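You operate a simulated robot arm through the tools that you are given. There is no shell and no other tool. Be economical: measure what you need, move in short steps, check, and stop when the job is done.

You run a simulated robot arm. Do the job below in one go: nothing can be reset, and whatever is moved stays where it is left.

## Task
Eyelet all three holes of the red strap.
Fine: one press a hole, at 1, 2 and 3 in turn; then bring the yellow slide back to LOAD; leave the cup in its holder.
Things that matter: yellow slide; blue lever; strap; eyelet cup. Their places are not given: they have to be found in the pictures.

The check looks at the end state, three seconds after you hand in, the way a careful person would. Anything else that was tipped, shoved, dropped, spilled or broken makes it a failure.

## Robot
A 6-joint arm with a two-finger parallel gripper, fixed in place. Base frame: the origin is at the foot of the arm, x ahead of it, y to its left, z up. Readings come in m, degrees, newtons and seconds.
With the tool pointing down near the work surface it reaches from about 0.24 to 0.66 m from the base axis. Its first joint turns from -66.0 to 66.0 degrees. Payload 2.9 kg.
Tool frame: the origin (TCP) lies between the finger pads and is the grasp point; the fingertips stand 0.03 m ahead of it; z points along the fingers, y is the line along which they close. The gripper opens to 0.11 m. The fingers are 0.02 m wide and 0.01 m thick; the gripper's body (0.048 by 0.112 m) begins 0.055 m behind the TCP.
Orientation is that of the tool frame in the base frame, as [roll, pitch, yaw] about the fixed x, y, z axes, in that order (R = Rz(yaw) Ry(pitch) Rx(roll)). With the fingers straight down and closing along the base's y, the tool's x points along the base's -x, its y along +y and its z along -z.

## Interface
- The arm moves only by the tool send_rows. Its argument "motion" is a list of rows, each a list of 6 numbers: the shift along the base's x, y, z in units of 40 mm (1.0 is 40 mm), then the turn, a rotation vector about the base's x, y, z in units of 6 degrees (1.0 is 6 degrees). In form: [[x, y, z, ax, ay, az], ...]. A call has 1 to 12 rows; each row shifts and turns the commanded pose from where the row before left it. "jaw" is the opening in per cent of the stroke, from 0 (shut) to 100 (fully open), set as the call begins (left out, the last holds). A call with a number of a shift or a turn outside -1 to 1 is refused whole. Each row takes 0.2 s and may step no farther than 0.05 m and 8.6 degrees from the row before; otherwise, or with a gripper value out of range, the whole call is refused. A pose out of reach is approached as far as the arm can. The call stops where the force on the tool passes 40 N (or 10 N more than at its start, if that is more) or the arm is blocked; 0.2 s more then pass. Each finger travels about 0.108 m/s and halts on what it meets, pressing with about 34 N; the grip force reading is that of the motor and also rises with nothing between the fingers. The clock runs only during rows and for 0.2 s after the last one: add rows that do not move to give the fingers time. The reply holds the time, the measured pose of the TCP, the force on the tool along the base axes, the opening and the grip force, in the units named above and with some noise.
- Cameras (640 x 400 px; columns grow to the right, rows downward): "scene" is fixed at [0.0768, 0.4236, 1.4074]; the picture's right is [-0.81, -0.59, 0.00], its down [-0.20, 0.28, -0.94] and it looks along [0.55, -0.76, -0.34] (base axes); focal length 350 px, centre (320, 200). "wrist" rides on the gripper at [0.072, 0.017, -0.103] in the tool frame; the picture's right is [-0.23, 0.97, 0.00], its down [-0.76, -0.18, -0.62] and it looks along [-0.61, -0.14, 0.78] (tool axes); focal length 222 px, centre (320, 200).
- grab_frame(camera): a new picture of that camera. It takes no simulated time.
- probe_pixels(camera, pixels): there is no depth. For up to 12 entries [column, row, z] of the newest picture of that camera ("zoom" is the newest enlarged one), the place [x, y] in the base frame at which the ray of that pixel passes the height z, good to about 0.003 m. It takes no simulated time.
- enlarge(camera, box): a new picture of the part [left, top, right, bottom] of that camera's present view, enlarged. It takes no simulated time.
- hand_in(): hands the job in; it is judged then, once.

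Work in short steps. Measure before you move; look again where a grasp or a placing could have gone wrong, and mend it. You have 80 turns and 46 pictures in all, those below and enlarged ones among them. Open the gripper and draw the arm clear of the work before you hand the job in, unless the task says otherwise; then end with one line.

The tools are called after "Request:" as name(argument=value, ...) on one line, values as JSON. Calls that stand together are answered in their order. send_rows: Moves the arm, as the interface text tells. Its arguments: {"type":"object","properties":{"motion":{"type":"array","items":{"type":"array","items":{"type":"number"}}},"jaw":{"type":"number"}},"required":["motion"]} The other tools are called the same way: grab_frame (camera) takes a picture; probe_pixels (camera, pixels) gives the place at which the rays of pixels pass given heights; enlarge (camera, box) takes an enlarged picture of a part of a camera's view; hand_in () hands the job in.

At the start:

```text
clock: 0.0
tool_pos: [0.3167, 0.0155, 1.3214]
ee_rot: [-179.9, 0.1, -180.0]
wrist_force: [-0.1, 0.3, -0.5]
finger_gap: 0.1099
finger_force: 0.1
```

scene: 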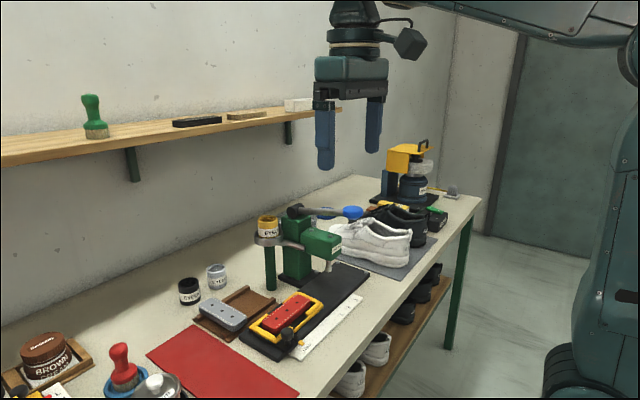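
wrist: 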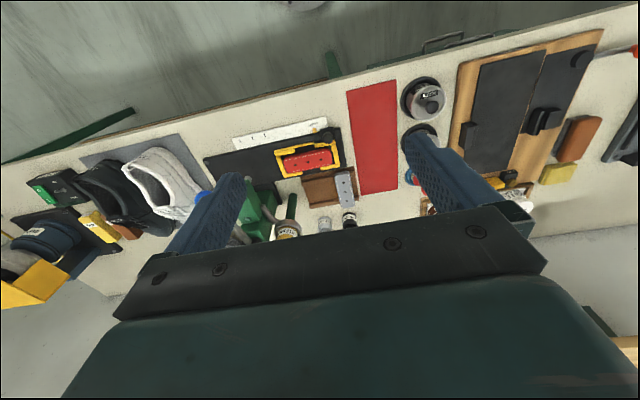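

The scene shows the press (green) around (300,250), with the yellow slide and red strap at (287,315). I enlarge that area to read details.

Request:
enlarge(camera="scene", box=[180, 190, 380, 370])

Request:
enlarge(camera="wrist", box=[190, 100, 370, 250])

```text
2.22 times, centred on (280, 280) of scene
```

zoom: 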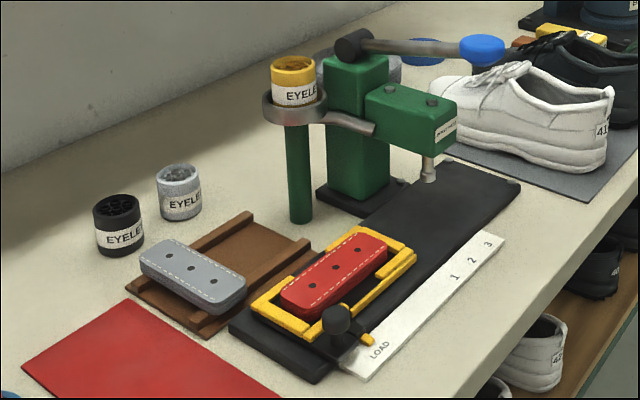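

```text
2.67 times, centred on (280, 175) of wrist
```

zoom: 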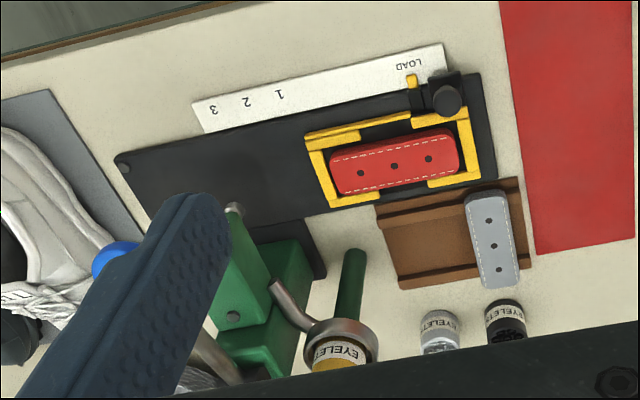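

The zooms show the pointer at wrist-zoom (412,82), knob (447,100), scale marks 1/2/3 at (280,95),(247,102),(213,109), holes at (361,173),(394,166),(428,159), and punch at (235,208). I locate them.

Request:
probe_pixels(camera="zoom", pixels=[[412, 78, 0.895], [447, 100, 0.93], [280, 95, 0.885], [247, 102, 0.885], [213, 109, 0.885], [408, 65, 0.885], [361, 173, 0.92], [394, 166, 0.92], [428, 159, 0.92], [235, 208, 0.95], [120, 160, 0.895], [475, 75, 0.895]])

Request:
probe_pixels(camera="scene", pixels=[[353, 212, 1.05], [353, 212, 1.02], [353, 212, 1.08], [295, 211, 1.05], [295, 211, 1.08], [286, 333, 0.92], [286, 333, 0.94], [327, 270, 0.95], [327, 270, 0.93], [268, 220, 1.0], [345, 212, 1.05]])

Request:
enlarge(camera="scene", box=[230, 280, 350, 370])

```text
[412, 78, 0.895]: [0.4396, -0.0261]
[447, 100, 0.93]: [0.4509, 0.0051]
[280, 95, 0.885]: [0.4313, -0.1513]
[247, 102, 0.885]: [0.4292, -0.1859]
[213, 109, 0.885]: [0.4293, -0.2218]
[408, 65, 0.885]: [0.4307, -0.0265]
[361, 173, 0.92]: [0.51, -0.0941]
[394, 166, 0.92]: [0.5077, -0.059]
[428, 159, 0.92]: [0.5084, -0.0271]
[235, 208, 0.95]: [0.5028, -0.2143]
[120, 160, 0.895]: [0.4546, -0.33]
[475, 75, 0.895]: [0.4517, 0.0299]
```

```text
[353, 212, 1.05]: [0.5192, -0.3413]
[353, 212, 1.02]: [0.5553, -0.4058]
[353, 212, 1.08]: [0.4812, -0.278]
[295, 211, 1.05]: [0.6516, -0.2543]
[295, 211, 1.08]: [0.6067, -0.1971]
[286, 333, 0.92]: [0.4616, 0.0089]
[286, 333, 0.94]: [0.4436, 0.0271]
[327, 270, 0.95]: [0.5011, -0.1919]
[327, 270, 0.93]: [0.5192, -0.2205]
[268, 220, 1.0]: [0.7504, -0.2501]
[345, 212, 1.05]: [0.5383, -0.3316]
```

```text
4.44 times, centred on (290, 325) of scene
```

zoom: 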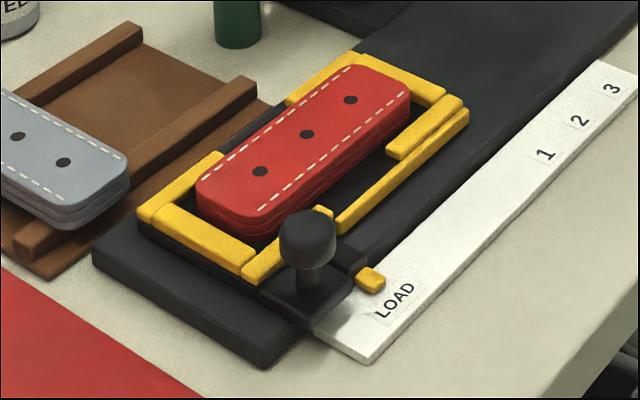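

I triangulate the blue knob using wrist (203,197) against scene (353,212), and the slide knob too.

Request:
probe_pixels(camera="wrist", pixels=[[200, 197, 1.02], [200, 197, 1.05], [200, 197, 1.08], [200, 197, 1.1], [200, 197, 1.14], [327, 137, 0.92], [327, 137, 0.94]])

Request:
probe_pixels(camera="scene", pixels=[[353, 212, 1.1], [353, 212, 1.12], [353, 212, 1.14], [295, 211, 1.1], [295, 211, 1.12]])

Request:
probe_pixels(camera="zoom", pixels=[[307, 232, 0.93], [307, 232, 0.94], [307, 255, 0.92], [310, 290, 0.9], [370, 280, 0.895], [395, 300, 0.885], [545, 153, 0.885], [580, 120, 0.885], [612, 88, 0.885]])

```text
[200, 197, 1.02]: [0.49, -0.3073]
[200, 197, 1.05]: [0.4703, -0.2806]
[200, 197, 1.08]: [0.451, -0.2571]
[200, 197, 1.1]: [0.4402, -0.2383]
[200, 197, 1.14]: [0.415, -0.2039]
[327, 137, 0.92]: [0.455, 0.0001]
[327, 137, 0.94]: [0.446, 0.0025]
```

```text
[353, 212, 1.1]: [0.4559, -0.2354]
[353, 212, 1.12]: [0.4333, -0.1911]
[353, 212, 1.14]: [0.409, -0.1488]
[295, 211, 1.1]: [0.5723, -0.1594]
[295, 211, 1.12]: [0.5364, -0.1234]
```

```text
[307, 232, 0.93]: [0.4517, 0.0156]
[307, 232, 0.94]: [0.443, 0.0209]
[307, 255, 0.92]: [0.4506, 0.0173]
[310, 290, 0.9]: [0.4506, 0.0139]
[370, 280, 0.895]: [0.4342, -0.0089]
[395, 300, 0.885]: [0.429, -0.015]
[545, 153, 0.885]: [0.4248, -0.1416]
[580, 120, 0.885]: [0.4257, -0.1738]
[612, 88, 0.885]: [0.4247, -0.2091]
```

Slide knob ≈ (0.45, 0.01, 0.93), lever knob ≈ (0.45, -0.235, 1.10), slide travel along -y. I turn the tool so it closes along x (camera on the +y side) and approach above the slide with the jaw half open.

Request:
send_rows(motion=[[0.28, 0.09, -0.3, 0, 0, -1], [0.28, 0.09, -0.3, 0, 0, -1], [0.28, 0.09, -0.3, 0, 0, -1], [0.28, 0.09, -0.3, 0, 0, -1], [0.28, 0.09, -0.3, 0, 0, -1], [0.28, 0.09, -0.3, 0, 0, -1], [0.28, 0.09, -0.3, 0, 0, -1], [0.28, 0.09, -0.3, 0, 0, -1], [0.28, 0.09, -0.3, 0, 0, -1], [0.28, 0.09, -0.3, 0, 0, -1], [0.28, 0.09, -0.3, 0, 0, -1], [0.28, 0.09, -0.3, 0, 0, -1]], jaw=45)

Request:
send_rows(motion=[[0, 0, 0, 0, 0, -1], [0, 0, 0, 0, 0, -1], [0, 0, 0, 0, 0, -1], [0, 0, 0, 0, 0, 0]])

Request:
grab_frame(camera="wrist")

Request:
grab_frame(camera="scene")

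```text
clock: 2.6
tool_pos: [0.4521, 0.059, 1.1778]
ee_rot: [-180.0, 0.1, 107.9]
wrist_force: [-1.3, -0.1, -0.1]
finger_gap: 0.0494
finger_force: 0.1
```

```text
clock: 3.6
tool_pos: [0.4515, 0.0584, 1.1773]
ee_rot: [-180.0, 0.1, 89.8]
wrist_force: [-0.6, 0.3, 0.4]
finger_gap: 0.0497
finger_force: 0.0
```

```text
40 pictures are left
```

wrist: 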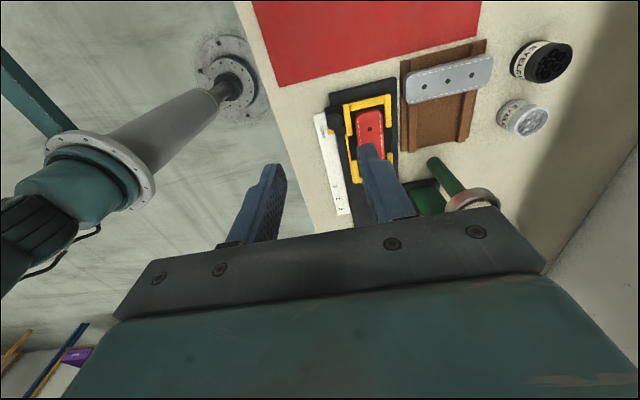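

```text
39 pictures are left
```

scene: 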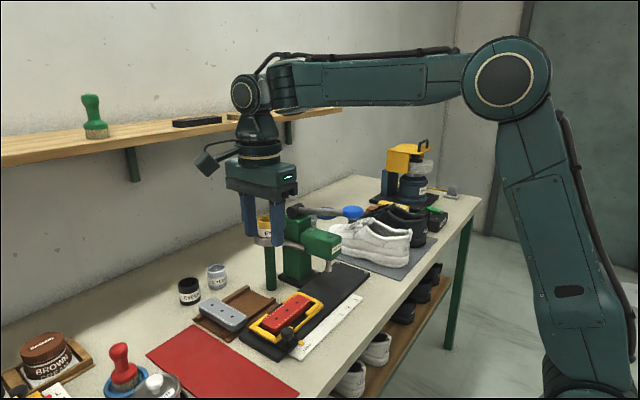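

The wrist view shows the slide knob near (336,118). I enlarge to measure it.

Request:
enlarge(camera="wrist", box=[300, 70, 420, 145])

```text
5.33 times, centred on (360, 108) of wrist
```

zoom: 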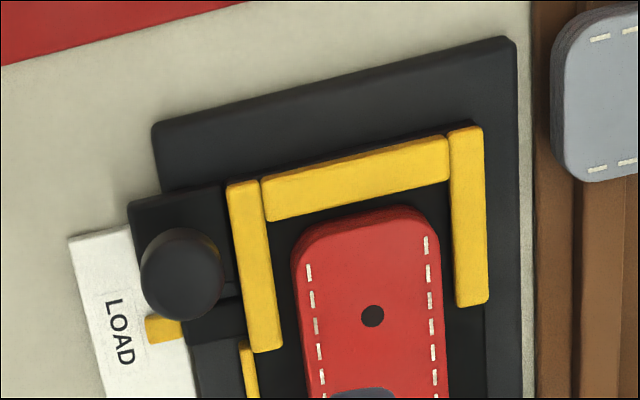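

Request:
probe_pixels(camera="zoom", pixels=[[182, 272, 0.93], [182, 272, 0.94], [142, 272, 0.935], [225, 272, 0.935], [182, 230, 0.935], [182, 318, 0.935], [118, 330, 0.885], [160, 328, 0.895], [372, 316, 0.92]])

Request:
probe_pixels(camera="scene", pixels=[[287, 331, 0.935], [353, 212, 1.1]])

```text
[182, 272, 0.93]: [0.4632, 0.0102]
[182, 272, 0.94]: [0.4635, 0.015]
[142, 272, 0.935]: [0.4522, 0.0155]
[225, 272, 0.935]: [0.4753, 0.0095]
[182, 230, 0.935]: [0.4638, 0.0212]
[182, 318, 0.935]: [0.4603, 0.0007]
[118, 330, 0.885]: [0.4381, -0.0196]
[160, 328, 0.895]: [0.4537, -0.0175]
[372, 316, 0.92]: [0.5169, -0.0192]
```

```text
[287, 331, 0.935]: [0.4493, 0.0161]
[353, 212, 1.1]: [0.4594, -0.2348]
```

Knob ≈ (0.457, 0.012, 0.935), about 23 mm across. I tilt the gripper 24° with its body toward +y and come down to just above it, jaw 50%.

Request:
send_rows(motion=[[0.023, -0.16, -0.7, -0.667, 0, 0], [0.023, -0.16, -0.7, -0.667, 0, 0], [0.023, -0.16, -0.7, -0.667, 0, 0], [0.023, -0.16, -0.7, -0.667, 0, 0], [0.023, -0.16, -0.7, -0.667, 0, 0], [0.023, -0.16, -0.7, -0.667, 0, 0], [0, 0, 0, 0, 0, 0]], jaw=50)

Request:
grab_frame(camera="wrist")

Request:
enlarge(camera="scene", box=[210, 220, 370, 360])

```text
clock: 5.2
tool_pos: [0.4568, 0.0194, 1.0079]
ee_rot: [-180.0, 24.1, 90.0]
wrist_force: [0.8, 0.0, -0.4]
finger_gap: 0.0549
finger_force: 0.1
```

```text
37 pictures are left
```

wrist: 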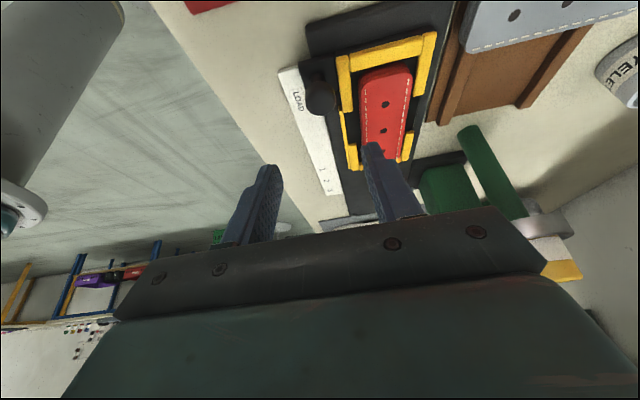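

```text
2.86 times, centred on (290, 290) of scene
```

zoom: 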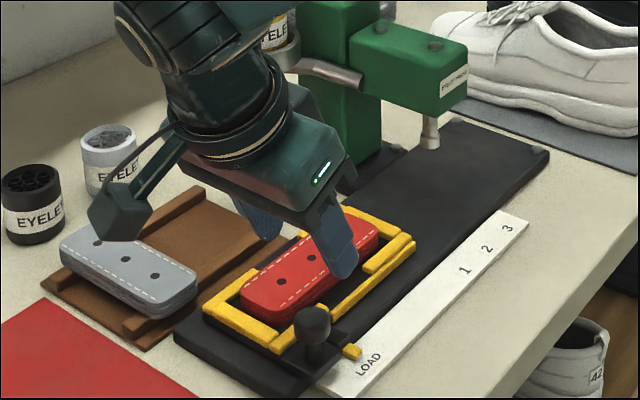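

Knob now at wrist (320,96), clearly visible; I probe it again from this closer viewpoint.

Request:
probe_pixels(camera="wrist", pixels=[[320, 96, 0.935], [304, 96, 0.935], [337, 96, 0.935], [320, 80, 0.935], [320, 112, 0.935], [385, 104, 0.92], [380, 152, 0.92]])

Request:
probe_pixels(camera="zoom", pixels=[[313, 325, 0.935], [344, 270, 0.98], [280, 282, 0.92], [312, 258, 0.92], [430, 145, 0.94], [430, 145, 0.95]])

```text
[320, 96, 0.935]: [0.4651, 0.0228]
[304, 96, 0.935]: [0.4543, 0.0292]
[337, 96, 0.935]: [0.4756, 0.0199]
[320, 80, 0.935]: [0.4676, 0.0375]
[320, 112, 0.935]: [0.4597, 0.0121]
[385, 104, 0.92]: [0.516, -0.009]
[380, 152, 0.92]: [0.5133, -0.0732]
```

```text
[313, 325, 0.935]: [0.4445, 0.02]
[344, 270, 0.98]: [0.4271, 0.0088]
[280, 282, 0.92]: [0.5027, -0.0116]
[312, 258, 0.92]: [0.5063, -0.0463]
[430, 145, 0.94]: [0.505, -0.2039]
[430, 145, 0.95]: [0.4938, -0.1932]
```

The scene and wrist rays agree at knob ≈ (0.458, 0.012, 0.922). I come down to z≈0.938 astride it without closing, then look.

Request:
send_rows(motion=[[0.02, -0.03, -0.6, 0, 0, 0], [0.02, -0.03, -0.6, 0, 0, 0], [0, -0.02, -0.3, 0, 0, 0], [0, 0, -0.25, 0, 0, 0], [0, 0, 0, 0, 0, 0]])

Request:
enlarge(camera="scene", box=[230, 260, 350, 360])

Request:
enlarge(camera="wrist", box=[220, 60, 440, 240])

```text
clock: 6.4
tool_pos: [0.4585, 0.0174, 0.937]
ee_rot: [180.0, 24.1, 90.0]
wrist_force: [0.3, 0.5, -0.1]
finger_gap: 0.0551
finger_force: 0.0
```

```text
4.00 times, centred on (290, 310) of scene
```

zoom: 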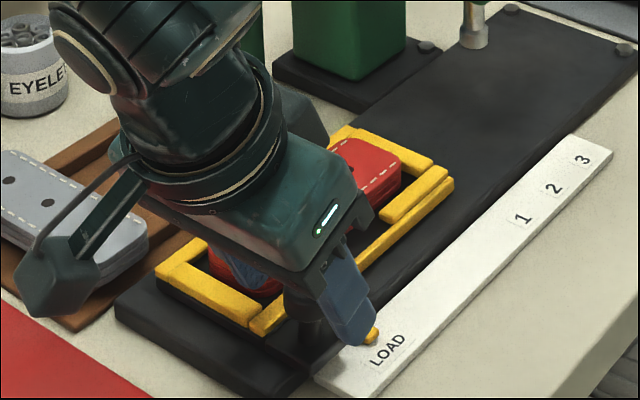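

```text
2.22 times, centred on (330, 150) of wrist
```

zoom: 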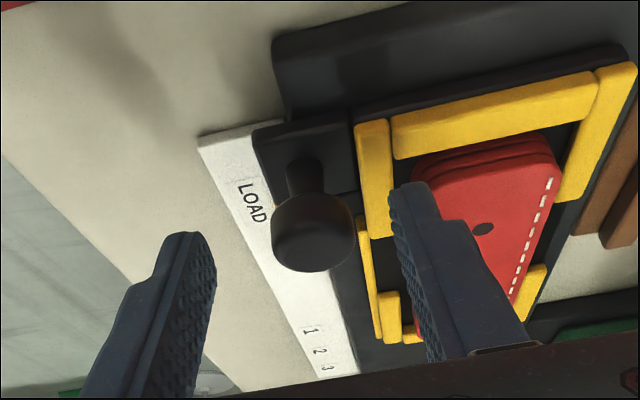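

The knob sits between the fingers (zoom col 313 between 205 and 405). I close gently around it.

Request:
send_rows(motion=[[0, 0, 0, 0, 0, 0], [0, 0, 0, 0, 0, 0], [0, 0, 0, 0, 0, 0]], jaw=27)

Request:
enlarge(camera="wrist", box=[220, 60, 440, 240])

```text
clock: 7.2
tool_pos: [0.4582, 0.0173, 0.9391]
ee_rot: [180.0, 24.1, 90.0]
wrist_force: [1.9, 0.8, 0.3]
finger_gap: 0.0307
finger_force: 1.6
```

```text
2.22 times, centred on (330, 150) of wrist
```

zoom: 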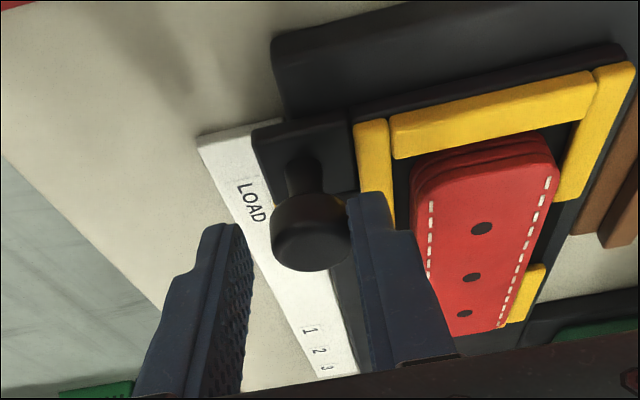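

The right finger touches the knob while the left still has a gap, so I shift x by +3.5 mm and close fully.

Request:
send_rows(motion=[[0.09, 0, 0, 0, 0, 0], [0, 0, 0, 0, 0, 0]], jaw=30)

Request:
send_rows(motion=[[0, 0, 0, 0, 0, 0], [0, 0, 0, 0, 0, 0], [0, 0, 0, 0, 0, 0]], jaw=15)

Request:
enlarge(camera="wrist", box=[220, 60, 440, 240])

```text
clock: 7.8
tool_pos: [0.4615, 0.0176, 0.9386]
ee_rot: [-179.9, 24.1, 90.0]
wrist_force: [0.6, 0.3, -1.2]
finger_gap: 0.0329
finger_force: 0.1
```

```text
clock: 8.6
tool_pos: [0.4623, 0.0177, 0.9383]
ee_rot: [180.0, 24.1, 90.1]
wrist_force: [0.2, 0.1, 1.3]
finger_gap: 0.0231
finger_force: 45.2
```

```text
2.22 times, centred on (330, 150) of wrist
```

zoom: 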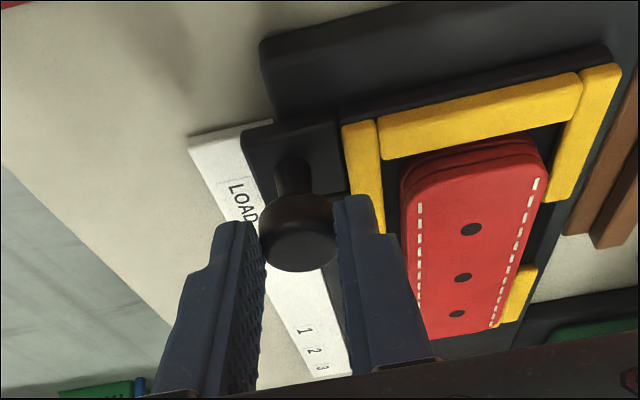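

Firm grip (gap 23 mm, 45 N). Scale distance LOAD→1 measures ~0.125 m; I drag 0.12 m toward -y and check.

Request:
send_rows(motion=[[0, -0.3, 0, 0, 0, 0], [0, -0.3, 0, 0, 0, 0], [0, -0.3, 0, 0, 0, 0], [0, -0.3, 0, 0, 0, 0], [0, -0.3, 0, 0, 0, 0], [0, -0.3, 0, 0, 0, 0], [0, -0.3, 0, 0, 0, 0], [0, -0.3, 0, 0, 0, 0], [0, -0.3, 0, 0, 0, 0], [0, -0.3, 0, 0, 0, 0], [0, 0, 0, 0, 0, 0]])

Request:
enlarge(camera="scene", box=[250, 190, 390, 340])

Request:
enlarge(camera="wrist", box=[220, 60, 440, 240])

```text
clock: 11.0
tool_pos: [0.4614, -0.1044, 0.9396]
ee_rot: [179.9, 24.1, 89.8]
wrist_force: [-11.3, 0.2, 12.2]
finger_gap: 0.0232
finger_force: 45.8
```

```text
2.67 times, centred on (320, 265) of scene
```

zoom: 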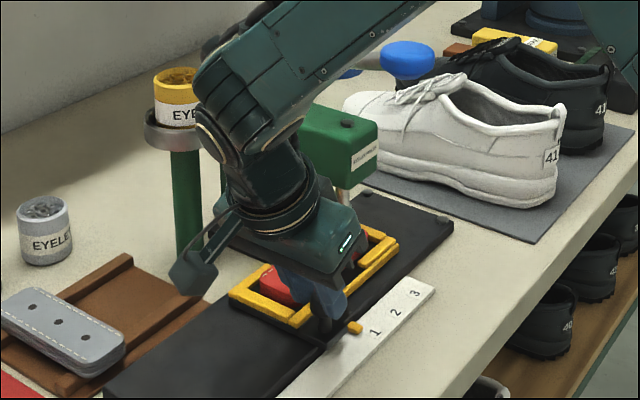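

```text
2.22 times, centred on (330, 150) of wrist
```

zoom: 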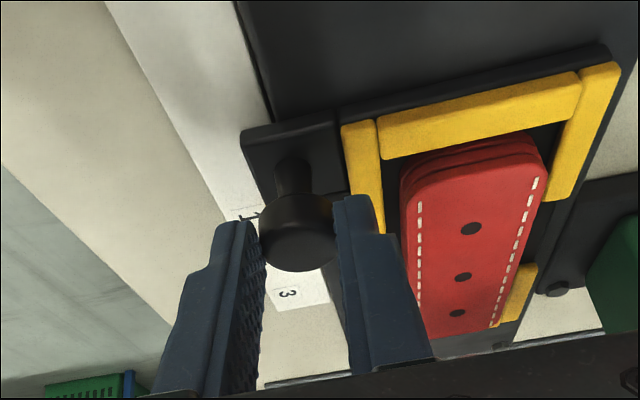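

Pointer at scene-zoom (355,327) is still short of "1" at (376,332). I measure the remainder.

Request:
probe_pixels(camera="zoom", pixels=[[355, 327, 0.893], [376, 331, 0.885], [397, 312, 0.885], [414, 294, 0.885], [350, 322, 0.893], [360, 329, 0.893]])

```text
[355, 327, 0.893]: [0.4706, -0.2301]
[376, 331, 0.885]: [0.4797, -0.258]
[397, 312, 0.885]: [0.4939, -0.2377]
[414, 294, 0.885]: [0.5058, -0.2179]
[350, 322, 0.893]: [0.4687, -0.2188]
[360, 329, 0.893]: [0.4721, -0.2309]
```

That probed the wrist zoom; I convert to scene pixels and probe again.

Request:
probe_pixels(camera="scene", pixels=[[333.1, 312.6, 0.893], [341, 314.1, 0.885], [348.8, 306.9, 0.885], [355.2, 300.2, 0.885], [324.3, 273, 0.95]])

```text
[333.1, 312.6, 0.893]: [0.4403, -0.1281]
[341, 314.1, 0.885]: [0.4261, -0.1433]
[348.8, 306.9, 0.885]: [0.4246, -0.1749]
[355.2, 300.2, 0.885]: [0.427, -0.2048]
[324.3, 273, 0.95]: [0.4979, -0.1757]
```

I take a tight zoom on the pointer and scale.

Request:
enlarge(camera="scene", box=[310, 260, 370, 330])

```text
5.71 times, centred on (340, 295) of scene
```

zoom: 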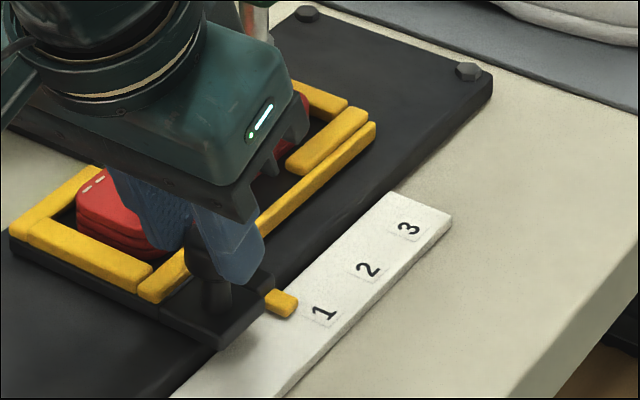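

Request:
probe_pixels(camera="scene", pixels=[[301.25, 343, 0.89], [333.5, 313, 0.89], [306.9, 347.5, 0.885], [340.5, 314.6, 0.885], [348.2, 307.1, 0.885], [355.4, 299.8, 0.885], [301.25, 343, 0.885], [333.5, 313, 0.885], [301.25, 343, 0.9], [333.5, 313, 0.9]])

```text
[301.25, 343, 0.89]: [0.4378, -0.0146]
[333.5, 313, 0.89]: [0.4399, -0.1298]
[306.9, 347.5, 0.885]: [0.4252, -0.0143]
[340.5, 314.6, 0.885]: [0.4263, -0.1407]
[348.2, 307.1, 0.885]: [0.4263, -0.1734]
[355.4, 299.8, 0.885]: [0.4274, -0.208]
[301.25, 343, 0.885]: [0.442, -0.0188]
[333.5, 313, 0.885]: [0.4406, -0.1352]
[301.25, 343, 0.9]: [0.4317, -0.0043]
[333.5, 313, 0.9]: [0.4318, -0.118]
```

Image travel was ~0.115 m of the 0.126 m between LOAD and 1, so ~9–10 mm remain. I move 9 mm more and look again.

Request:
send_rows(motion=[[0, -0.11, 0, 0, 0, 0], [0, -0.11, 0, 0, 0, 0], [0, 0, 0, 0, 0, 0]])

Request:
enlarge(camera="scene", box=[310, 260, 370, 330])

```text
clock: 11.8
tool_pos: [0.462, -0.1119, 0.9388]
ee_rot: [180.0, 24.1, 90.1]
wrist_force: [-8.2, -1.9, 2.9]
finger_gap: 0.0231
finger_force: 45.1
```

```text
5.71 times, centred on (340, 295) of scene
```

zoom: 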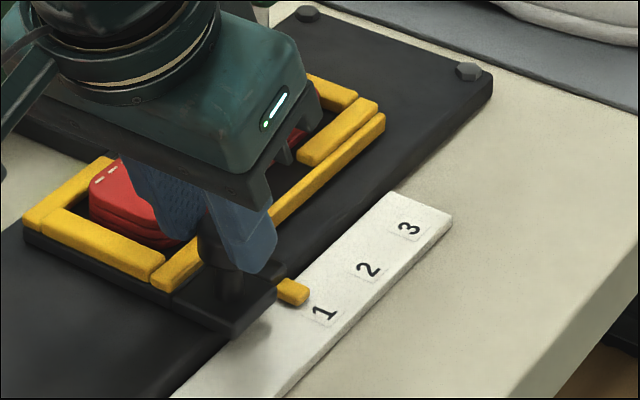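

Pointer is now about level with "1" (within ~1–2 mm). I release, back the gripper off up and +y, and check the punch against the hole.

Request:
send_rows(motion=[[0, 0, 0, 0, 0, 0], [0, 0, 0, 0, 0, 0], [0, 0.1, 0.4, 0, 0, 0], [0, 0.3, 0.8, 0, 0, 0], [0, 0.5, 0.9, 0, 0, 0], [0, 0.5, 0.9, 0, 0, 0], [0, 0.7, 0.9, 0, 0, 0], [0, 0.7, 0.5, 0, 0, 0]], jaw=40)

Request:
enlarge(camera="scene", box=[290, 230, 380, 330])

Request:
grab_frame(camera="wrist")

```text
clock: 13.6
tool_pos: [0.4616, -0.0005, 1.1156]
ee_rot: [-180.0, 24.0, 90.0]
wrist_force: [0.1, 0.7, -0.1]
finger_gap: 0.0442
finger_force: 0.1
```

```text
4.00 times, centred on (335, 280) of scene
```

zoom: 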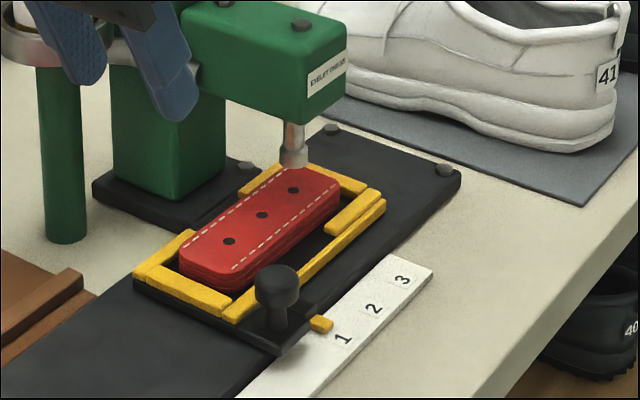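

```text
26 pictures are left
```

wrist: 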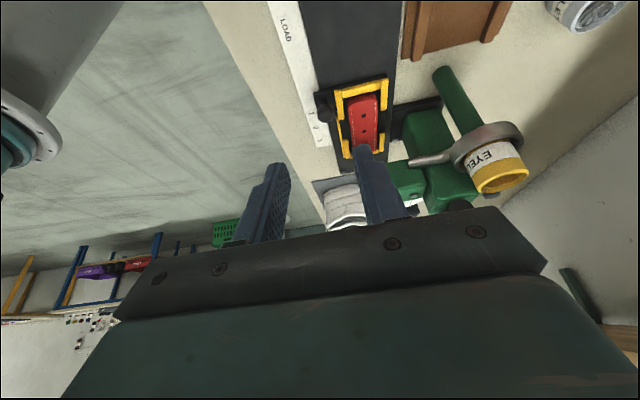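

Punch tip (293,165) is directly above hole 1 (293,190). I verify with a tighter zoom.

Request:
enlarge(camera="scene", box=[300, 255, 348, 285])

Request:
enlarge(camera="scene", box=[250, 180, 390, 270])

```text
13.33 times, centred on (324, 270) of scene
```

zoom: 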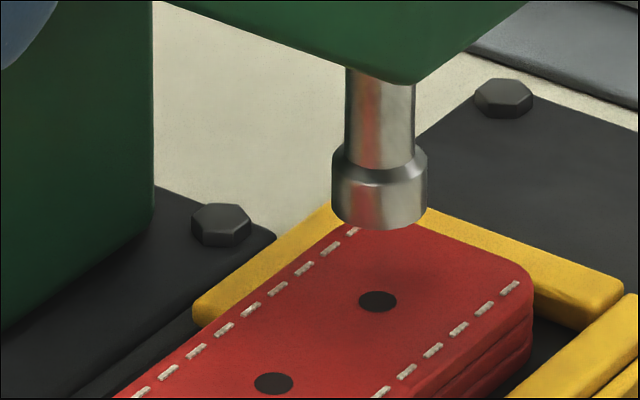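

```text
4.44 times, centred on (320, 225) of scene
```

zoom: 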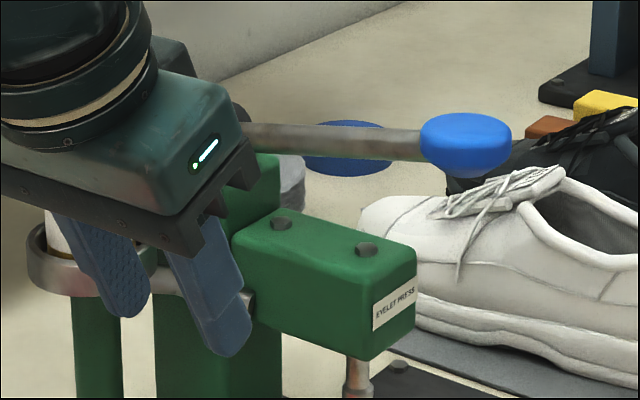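

Hole 1 is centred under the punch (columns 378 vs 380 at 13×). Next I go upright and above the lever region for a look at the blue knob.

Request:
send_rows(motion=[[0, 0, 0.75, 1, 0, 0], [0, 0, 0.75, 1, 0, 0], [0, -0.4, 0.75, 1, 0, 0], [0, -0.8, 0.7, 1, 0, 0], [0, -0.8, 0, 0, 0, 0], [0, -0.8, 0, 0, 0, 0], [-0.1, -0.8, 0, 0, 0, 0], [0, 0, 0, 0, 0, 0]])

Request:
grab_frame(camera="wrist")

Request:
grab_frame(camera="scene")

```text
clock: 15.4
tool_pos: [0.4509, -0.1326, 1.2259]
ee_rot: [179.9, 0.0, 90.1]
wrist_force: [0.0, 0.1, -0.8]
finger_gap: 0.0439
finger_force: 0.1
out of reach, approached as far as the arm can: row 3
```

```text
23 pictures are left
```

wrist: 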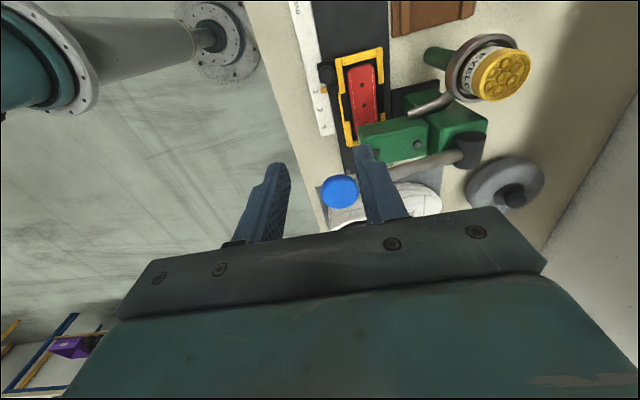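

```text
22 pictures are left
```

scene: 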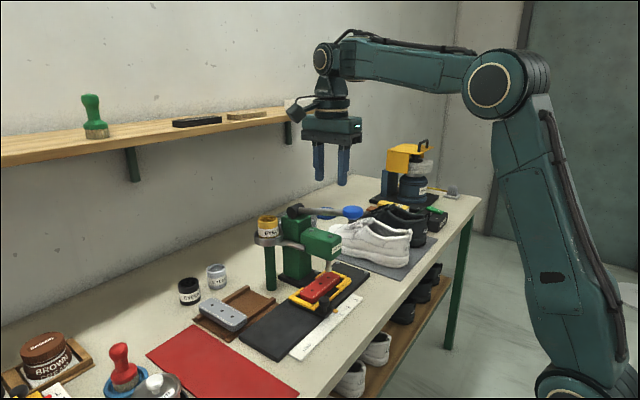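

The blue knob is at wrist (339,191) with the pivot at (472,150). I probe both at candidate heights.

Request:
probe_pixels(camera="wrist", pixels=[[339, 191, 1.06], [339, 191, 1.09], [339, 191, 1.1], [339, 191, 1.12], [321, 191, 1.1], [358, 191, 1.1], [470, 150, 1.06], [470, 150, 1.09], [417, 145, 1.05], [395, 130, 1.05]])

Request:
probe_pixels(camera="scene", pixels=[[353, 212.6, 1.06], [353, 212.6, 1.09], [353, 212.6, 1.1], [353, 212.6, 1.12], [295, 211, 1.06], [295, 211, 1.09]])

```text
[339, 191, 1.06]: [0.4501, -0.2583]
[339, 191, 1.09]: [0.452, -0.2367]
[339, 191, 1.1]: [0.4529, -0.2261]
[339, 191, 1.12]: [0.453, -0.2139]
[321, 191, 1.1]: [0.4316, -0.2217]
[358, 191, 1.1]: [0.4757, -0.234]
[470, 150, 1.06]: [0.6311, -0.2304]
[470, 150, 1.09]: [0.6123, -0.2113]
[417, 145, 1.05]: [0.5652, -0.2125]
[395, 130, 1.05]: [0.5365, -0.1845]
```

```text
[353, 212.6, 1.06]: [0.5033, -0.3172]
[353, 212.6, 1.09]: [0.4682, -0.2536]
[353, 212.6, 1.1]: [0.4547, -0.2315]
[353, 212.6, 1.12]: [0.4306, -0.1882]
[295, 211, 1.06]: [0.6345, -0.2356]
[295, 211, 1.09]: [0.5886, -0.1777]
```

Knob ≈ (0.454, -0.231, 1.10), ~44 mm wide disc. I close the fingers, centre above it and come down to just over it (tips at ~1.125).

Request:
send_rows(motion=[[0.025, -0.6, 0, 0, 0, 0], [0.025, -0.6, 0, 0, 0, 0], [0.025, -0.65, 0, 0, 0, 0], [0.0, -0.6, 0, 0, 0, 0], [0, 0, -0.8, 0, 0, 0], [0, 0, -0.8, 0, 0, 0], [0, 0, 0, 0, 0, 0]], jaw=0)

Request:
enlarge(camera="scene", box=[260, 120, 400, 280])

Request:
grab_frame(camera="wrist")

```text
clock: 17.0
tool_pos: [0.4558, -0.2289, 1.1622]
ee_rot: [-179.9, 0.1, 90.1]
wrist_force: [0.0, -0.3, 0.9]
finger_gap: 0.0
finger_force: 34.1
```

```text
2.50 times, centred on (330, 200) of scene
```

zoom: 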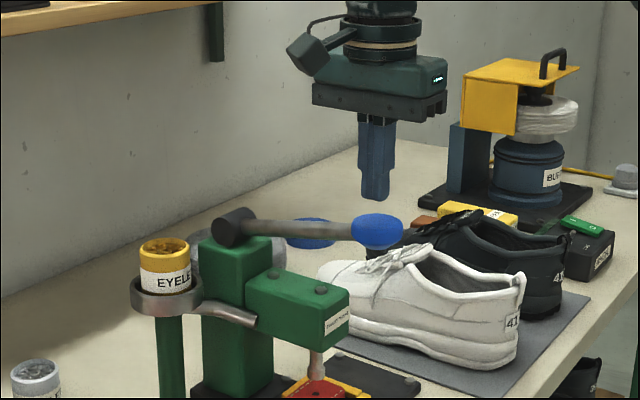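

```text
20 pictures are left
```

wrist: 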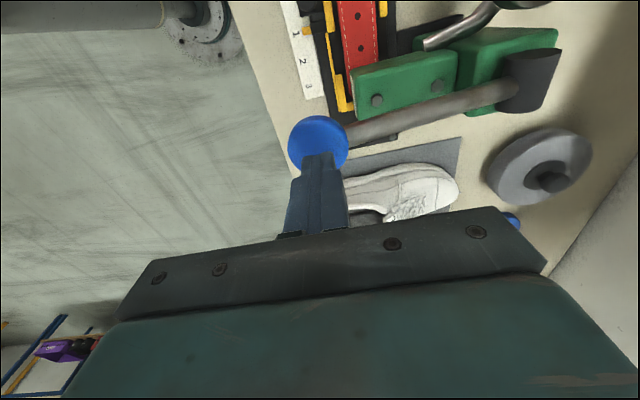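

Finger tips (377,198) sit straight above the knob (377,232). I press down slowly until the force rises.

Request:
send_rows(motion=[[0, 0, -0.3, 0, 0, 0], [0, 0, -0.25, 0, 0, 0], [0, 0, -0.25, 0, 0, 0], [0, 0, -0.25, 0, 0, 0], [0, 0, -0.25, 0, 0, 0], [0, 0, -0.25, 0, 0, 0]])

Request:
enlarge(camera="scene", box=[260, 170, 400, 290])

```text
clock: 18.4
tool_pos: [0.4546, -0.2291, 1.101]
ee_rot: [-179.8, 0.0, 90.1]
wrist_force: [-5.0, -0.2, 3.6]
finger_gap: 0.0
finger_force: 33.5
```

```text
3.33 times, centred on (330, 230) of scene
```

zoom: 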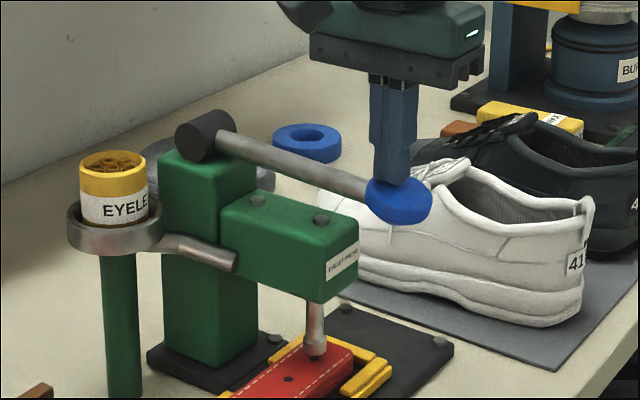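

The lever turns and the punch is nearing the strap; force only ~5 N. I continue in smaller steps until it bottoms.

Request:
send_rows(motion=[[0, 0, -0.15, 0, 0, 0], [0, 0, -0.15, 0, 0, 0], [0, 0, -0.15, 0, 0, 0], [0, 0, -0.15, 0, 0, 0]])

Request:
enlarge(camera="scene", box=[280, 190, 380, 290])

```text
clock: 19.4
tool_pos: [0.4544, -0.2307, 1.0773]
ee_rot: [179.7, 0.2, 90.1]
wrist_force: [1.4, 4.0, 17.2]
finger_gap: 0.0001
finger_force: 34.9
```

```text
4.00 times, centred on (330, 240) of scene
```

zoom: 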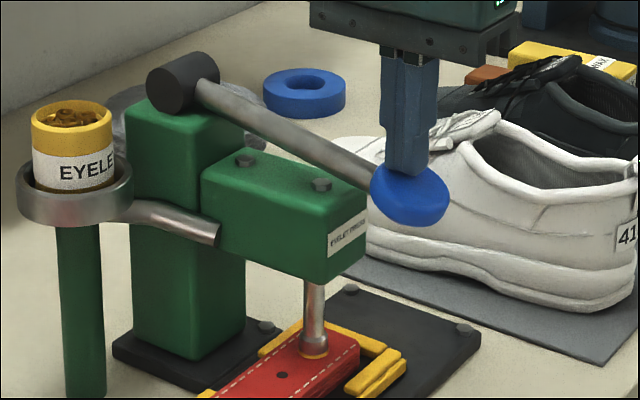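

The punch reaches the strap and force climbs to 17 N. I continue until the stop.

Request:
send_rows(motion=[[0, 0, -0.1, 0, 0, 0], [0, 0, -0.1, 0, 0, 0], [0, 0, -0.1, 0, 0, 0], [0, 0, -0.1, 0, 0, 0], [0, 0, -0.1, 0, 0, 0], [0, 0, -0.1, 0, 0, 0]])

```text
clock: 19.9
tool_pos: [0.454, -0.2311, 1.0791]
ee_rot: [179.5, 0.3, 90.0]
wrist_force: [-8.5, 3.6, 11.8]
finger_gap: 0.0
finger_force: 34.2
stopped in row 2: the force on the tool passed its limit (the readings are from after the stop); the commanded pose is now the measured one
```

Force passed 40 N: the lever bottomed. I raise straight up and see whether the lever springs back and an eyelet is set.

Request:
send_rows(motion=[[0, 0, 0.3, 0, 0, 0], [0, 0, 0.4, 0, 0, 0], [0, 0, 0.5, 0, 0, 0], [0, 0, 0.5, 0, 0, 0], [0, 0, 0.6, 0, 0, 0], [0, 0, 0.6, 0, 0, 0], [0, 0, 0, 0, 0, 0], [0, 0, 0, 0, 0, 0]])

Request:
enlarge(camera="scene", box=[280, 190, 400, 320])

```text
clock: 21.7
tool_pos: [0.4534, -0.2323, 1.1953]
ee_rot: [179.6, 0.3, 90.0]
wrist_force: [-0.2, 0.9, 0.2]
finger_gap: 0.0001
finger_force: 33.7
```

```text
3.08 times, centred on (340, 255) of scene
```

zoom: 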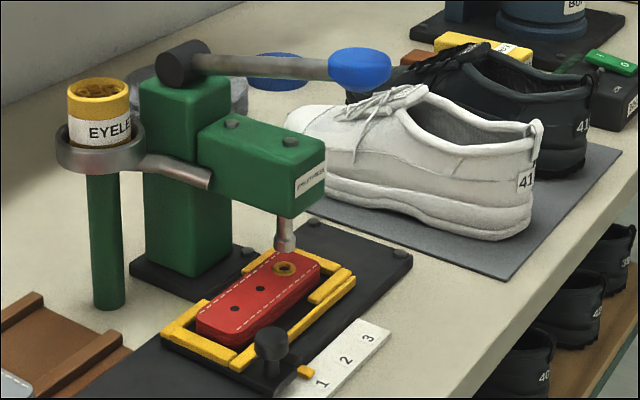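

Eyelet 1 is set and the lever sprang back. I return to the tilted approach waypoint over the slide, jaw to 40%.

Request:
send_rows(motion=[[0, 0.8, 0, 0, 0, 0], [0, 0.8, 0, 0, 0, 0], [0, 0.8, 0, -0.5, 0, 0], [0.04, 0.8, -0.2, -0.7, 0, 0], [0.04, 0.8, -0.4, -0.7, 0, 0], [0.04, 0.8, -0.5, -0.7, 0, 0], [0.04, 0.6, -0.5, -0.7, 0, 0], [0.04, 0.4, -0.4, -0.7, 0, 0], [0, 0, 0, 0, 0, 0]], jaw=40)

```text
clock: 23.7
tool_pos: [0.4642, 0.0018, 1.1143]
ee_rot: [179.4, 24.4, 90.1]
wrist_force: [0.0, 0.3, 0.2]
finger_gap: 0.044
finger_force: 0.1
```

I follow the retreat path in reverse back down to the slide knob (TCP target 0.462, -0.112, 0.939).

Request:
send_rows(motion=[[-0.05, -0.72, -0.5, 0, 0, 0], [0, -0.72, -0.9, 0, 0, 0], [0, -0.5, -0.9, 0, 0, 0], [0, -0.5, -0.9, 0, 0, 0], [0, -0.3, -0.8, 0, 0, 0], [0, -0.1, -0.38, 0, 0, 0], [0, 0, 0, 0, 0, 0]])

Request:
enlarge(camera="wrist", box=[220, 60, 440, 240])

```text
clock: 25.3
tool_pos: [0.4622, -0.1113, 0.9384]
ee_rot: [179.6, 24.3, 90.1]
wrist_force: [-0.2, -0.9, -0.5]
finger_gap: 0.0441
finger_force: 0.1
```

```text
2.22 times, centred on (330, 150) of wrist
```

zoom: 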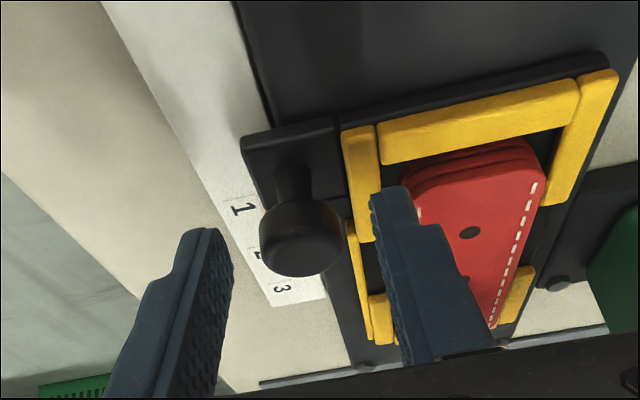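

The knob is between the fingers. I close, and probe the hole pitch from the earlier scene pixels.

Request:
send_rows(motion=[[0, 0, 0, 0, 0, 0], [0, 0, 0, 0, 0, 0], [0, 0, 0, 0, 0, 0]], jaw=15)

Request:
probe_pixels(camera="scene", pixels=[[328.35, 277.58, 0.915], [320.55, 283.73, 0.915], [312.1, 290.25, 0.915], [328.35, 277.58, 0.925], [320.55, 283.73, 0.925], [312.1, 290.25, 0.925]])

```text
clock: 26.1
tool_pos: [0.4621, -0.111, 0.9373]
ee_rot: [179.6, 24.4, 90.0]
wrist_force: [-2.5, -0.2, -1.8]
finger_gap: 0.0233
finger_force: 45.0
```

```text
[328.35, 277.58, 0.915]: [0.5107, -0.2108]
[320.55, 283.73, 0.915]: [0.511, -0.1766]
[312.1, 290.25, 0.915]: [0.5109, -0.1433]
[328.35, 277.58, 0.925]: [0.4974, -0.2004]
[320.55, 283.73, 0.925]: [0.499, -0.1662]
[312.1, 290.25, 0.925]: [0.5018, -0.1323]
```

Hole pitch is 0.034 m. I drag the slide 34 mm further.

Request:
send_rows(motion=[[0, -0.2, 0, 0, 0, 0], [0, -0.25, 0, 0, 0, 0], [0, -0.25, 0, 0, 0, 0], [0, -0.15, 0, 0, 0, 0], [0, 0, 0, 0, 0, 0], [0, 0, 0, 0, 0, 0]])

Request:
enlarge(camera="scene", box=[300, 230, 372, 320])

```text
clock: 27.5
tool_pos: [0.4618, -0.1459, 0.9377]
ee_rot: [179.5, 24.3, 90.0]
wrist_force: [-0.9, -0.7, -3.1]
finger_gap: 0.0231
finger_force: 45.3
```

```text
4.44 times, centred on (336, 275) of scene
```

zoom: 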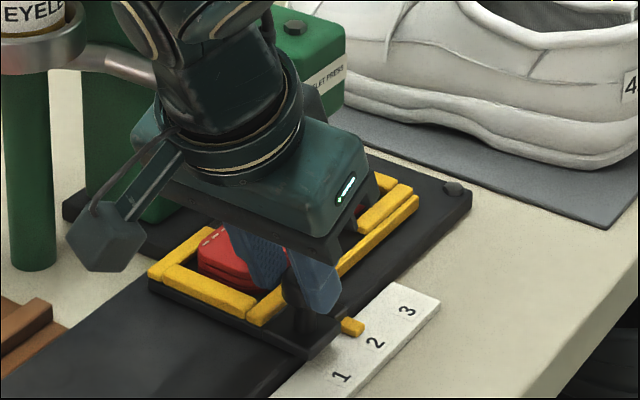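

Pointer looks level with 2. I release, retreat as before and check hole 2 under the punch.

Request:
send_rows(motion=[[0, 0, 0, 0, 0, 0], [0, 0, 0, 0, 0, 0], [0, 0.1, 0.4, 0, 0, 0], [0, 0.3, 0.8, 0, 0, 0], [0, 0.5, 0.9, 0, 0, 0], [0, 0.5, 0.9, 0, 0, 0], [0, 0.7, 0.9, 0, 0, 0], [0, 0.8, 0.5, 0, 0, 0], [0, 0.6, 0, 0, 0, 0], [0, 0, 0, 0, 0, 0]], jaw=40)

Request:
enlarge(camera="scene", box=[300, 255, 348, 285])

```text
clock: 29.7
tool_pos: [0.4622, -0.0039, 1.1171]
ee_rot: [179.5, 24.3, 89.9]
wrist_force: [0.0, 0.3, 0.4]
finger_gap: 0.044
finger_force: 0.1
```

```text
13.33 times, centred on (324, 270) of scene
```

zoom: 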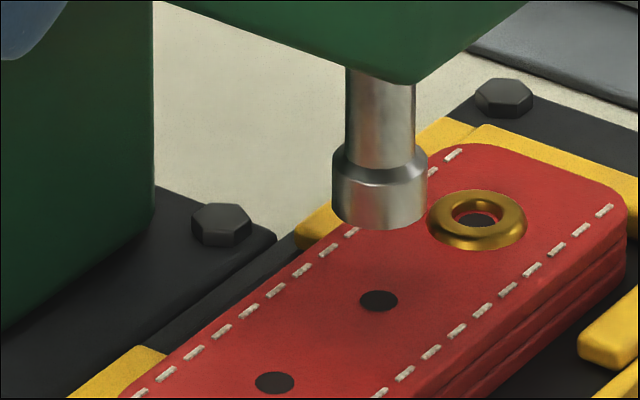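

Hole 2 is centred (378,301) exactly as hole 1 was. I go back upright over the blue knob with the fingers shut.

Request:
send_rows(motion=[[0, -0.3, 0.4, 0.7, 0, 0], [0, -0.5, 0.5, 0.7, 0, 0], [-0.04, -0.7, 0.5, 0.7, 0, 0], [-0.04, -0.8, 0.5, 0.7, 0, 0], [-0.04, -0.8, 0.05, 0.7, 0, 0], [-0.04, -0.8, 0, 0.55, 0, 0], [0, -0.9, 0, 0, 0, 0], [0, -0.85, 0, 0, 0, 0], [0, 0, -0.8, 0, 0, 0], [0, 0, 0, 0, 0, 0]], jaw=0)

Request:
enlarge(camera="scene", box=[260, 120, 400, 280])

```text
clock: 31.9
tool_pos: [0.4557, -0.2308, 1.161]
ee_rot: [179.5, 0.0, 90.2]
wrist_force: [-0.4, -0.1, -0.9]
finger_gap: 0.0002
finger_force: 34.0
```

```text
2.50 times, centred on (330, 200) of scene
```

zoom: 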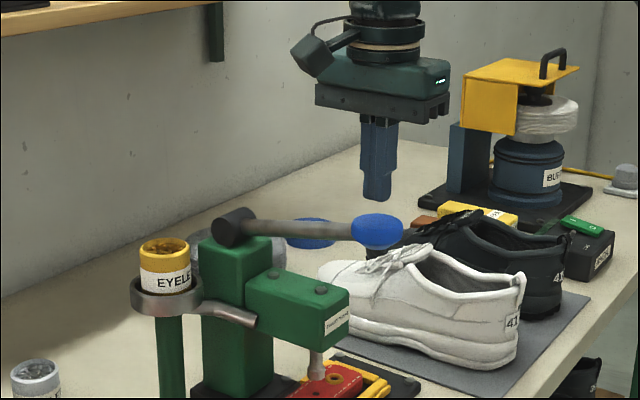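

Same alignment as before ((378,198) over (377,232)). I press down in small steps to the same stop.

Request:
send_rows(motion=[[0, 0, -0.3, 0, 0, 0], [0, 0, -0.25, 0, 0, 0], [0, 0, -0.25, 0, 0, 0], [0, 0, -0.25, 0, 0, 0], [0, 0, -0.25, 0, 0, 0], [0, 0, -0.25, 0, 0, 0], [0, 0, -0.15, 0, 0, 0], [0, 0, -0.15, 0, 0, 0], [0, 0, -0.15, 0, 0, 0], [0, 0, -0.15, 0, 0, 0]])

Request:
send_rows(motion=[[0, 0, -0.1, 0, 0, 0], [0, 0, -0.1, 0, 0, 0], [0, 0, -0.1, 0, 0, 0], [0, 0, -0.1, 0, 0, 0], [0, 0, -0.1, 0, 0, 0]])

```text
clock: 34.1
tool_pos: [0.455, -0.232, 1.0774]
ee_rot: [179.0, 0.3, 90.0]
wrist_force: [-0.8, 3.8, 27.6]
finger_gap: 0.0
finger_force: 33.7
```

```text
clock: 34.4
tool_pos: [0.456, -0.2306, 1.0793]
ee_rot: [179.0, 0.3, 90.2]
wrist_force: [-7.1, 4.1, 11.1]
finger_gap: 0.0
finger_force: 34.1
stopped in row 1: the force on the tool passed its limit (the readings are from after the stop); the commanded pose is now the measured one
```

The lever bottomed at the same height (1.078). I raise and check.

Request:
send_rows(motion=[[0, 0, 0.3, 0, 0, 0], [0, 0, 0.4, 0, 0, 0], [0, 0, 0.5, 0, 0, 0], [0, 0, 0.5, 0, 0, 0], [0, 0, 0.6, 0, 0, 0], [0, 0, 0.6, 0, 0, 0], [0, 0, 0, 0, 0, 0], [0, 0, 0, 0, 0, 0]])

Request:
enlarge(camera="scene", box=[280, 190, 400, 320])

```text
clock: 36.2
tool_pos: [0.4568, -0.2317, 1.1936]
ee_rot: [178.9, 0.3, 90.1]
wrist_force: [-1.0, 0.4, -0.4]
finger_gap: 0.0002
finger_force: 34.0
```

```text
3.08 times, centred on (340, 255) of scene
```

zoom: 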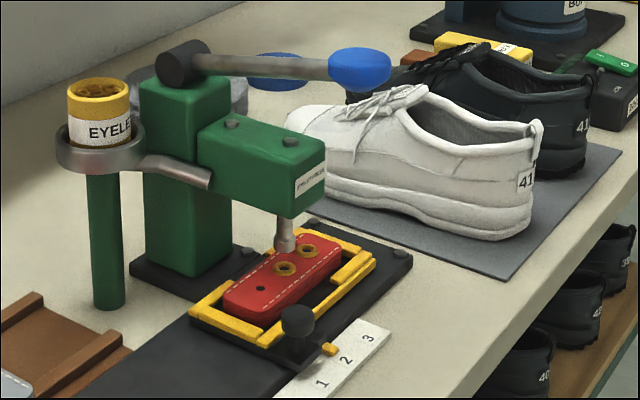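

Eyelet 2 is set. Back to the tilted waypoint, correcting the small roll drift.

Request:
send_rows(motion=[[0, 0.8, 0, 0, 0.09, 0], [0, 0.8, 0, 0, 0.09, 0], [0, 0.8, 0, -0.5, 0, 0], [0.03, 0.8, -0.2, -0.7, 0, 0], [0.03, 0.8, -0.4, -0.7, 0, 0], [0.03, 0.8, -0.5, -0.7, 0, 0], [0.03, 0.5, -0.5, -0.7, 0, 0], [0.03, 0.4, -0.33, -0.7, 0, 0], [0, 0, 0, 0, 0, 0]], jaw=40)

```text
clock: 38.2
tool_pos: [0.4624, -0.0061, 1.1161]
ee_rot: [179.9, 24.4, 90.0]
wrist_force: [0.5, 0.2, 0.8]
finger_gap: 0.0438
finger_force: 0.0
```

I descend the retreat path in reverse to the knob (target 0.462, -0.1455, 0.938) and close on it.

Request:
send_rows(motion=[[0, -0.6, 0, 0, 0, 0], [0, -0.8, -0.5, 0, 0, 0], [0, -0.7, -0.9, 0, 0, 0], [0, -0.5, -0.9, 0, 0, 0], [0, -0.5, -0.9, 0, 0, 0], [0, -0.3, -0.8, 0, 0, 0], [0, -0.1, -0.45, 0, 0, 0], [0, 0, 0, 0, 0, 0]])

Request:
send_rows(motion=[[0, 0, 0, 0, 0, 0], [0, 0, 0, 0, 0, 0], [0, 0, 0, 0, 0, 0]], jaw=15)

```text
clock: 40.0
tool_pos: [0.4589, -0.1444, 0.9379]
ee_rot: [-180.0, 24.3, 90.1]
wrist_force: [0.2, 0.7, 0.6]
finger_gap: 0.0438
finger_force: 0.0
```

```text
clock: 40.8
tool_pos: [0.462, -0.1434, 0.9422]
ee_rot: [179.7, 24.3, 90.1]
wrist_force: [20.5, 0.3, -4.4]
finger_gap: 0.0223
finger_force: 45.1
```

The grip is slightly off in x (20 N side force); I relieve it by shifting the command +3 mm and check the wrist view.

Request:
send_rows(motion=[[0.075, 0, 0, 0, 0, 0], [0, 0, 0, 0, 0, 0]])

Request:
enlarge(camera="wrist", box=[220, 60, 440, 240])

```text
clock: 41.4
tool_pos: [0.4622, -0.1443, 0.9411]
ee_rot: [-179.9, 24.4, 89.9]
wrist_force: [-2.5, 2.8, 22.3]
finger_gap: 0.022
finger_force: 45.2
```

```text
2.22 times, centred on (330, 150) of wrist
```

zoom: 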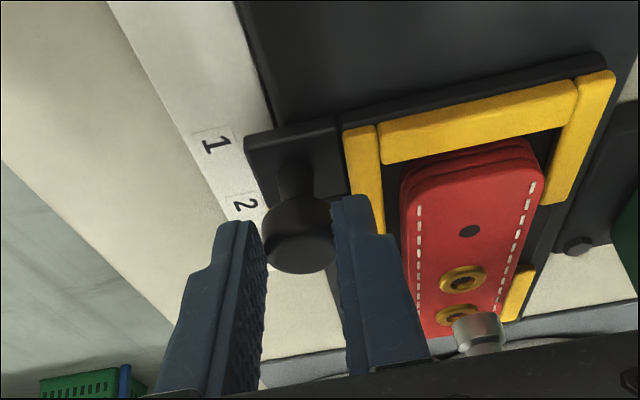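

A vertical strain remains (22 N), so I reopen briefly and re-close for a clean grip.

Request:
send_rows(motion=[[0, 0, 0, 0, 0, 0], [0, 0, 0, 0, 0, 0]], jaw=35)

Request:
send_rows(motion=[[0, 0, 0, 0, 0, 0], [0, 0, 0, 0, 0, 0], [0, 0, 0, 0, 0, 0]], jaw=15)

```text
clock: 42.0
tool_pos: [0.4629, -0.1446, 0.9391]
ee_rot: [-179.9, 24.3, 90.1]
wrist_force: [0.0, -0.3, 0.4]
finger_gap: 0.0385
finger_force: 0.0
```

```text
clock: 42.8
tool_pos: [0.4627, -0.1447, 0.9376]
ee_rot: [-179.9, 24.2, 90.1]
wrist_force: [-9.9, -0.4, -0.3]
finger_gap: 0.0227
finger_force: 45.1
```

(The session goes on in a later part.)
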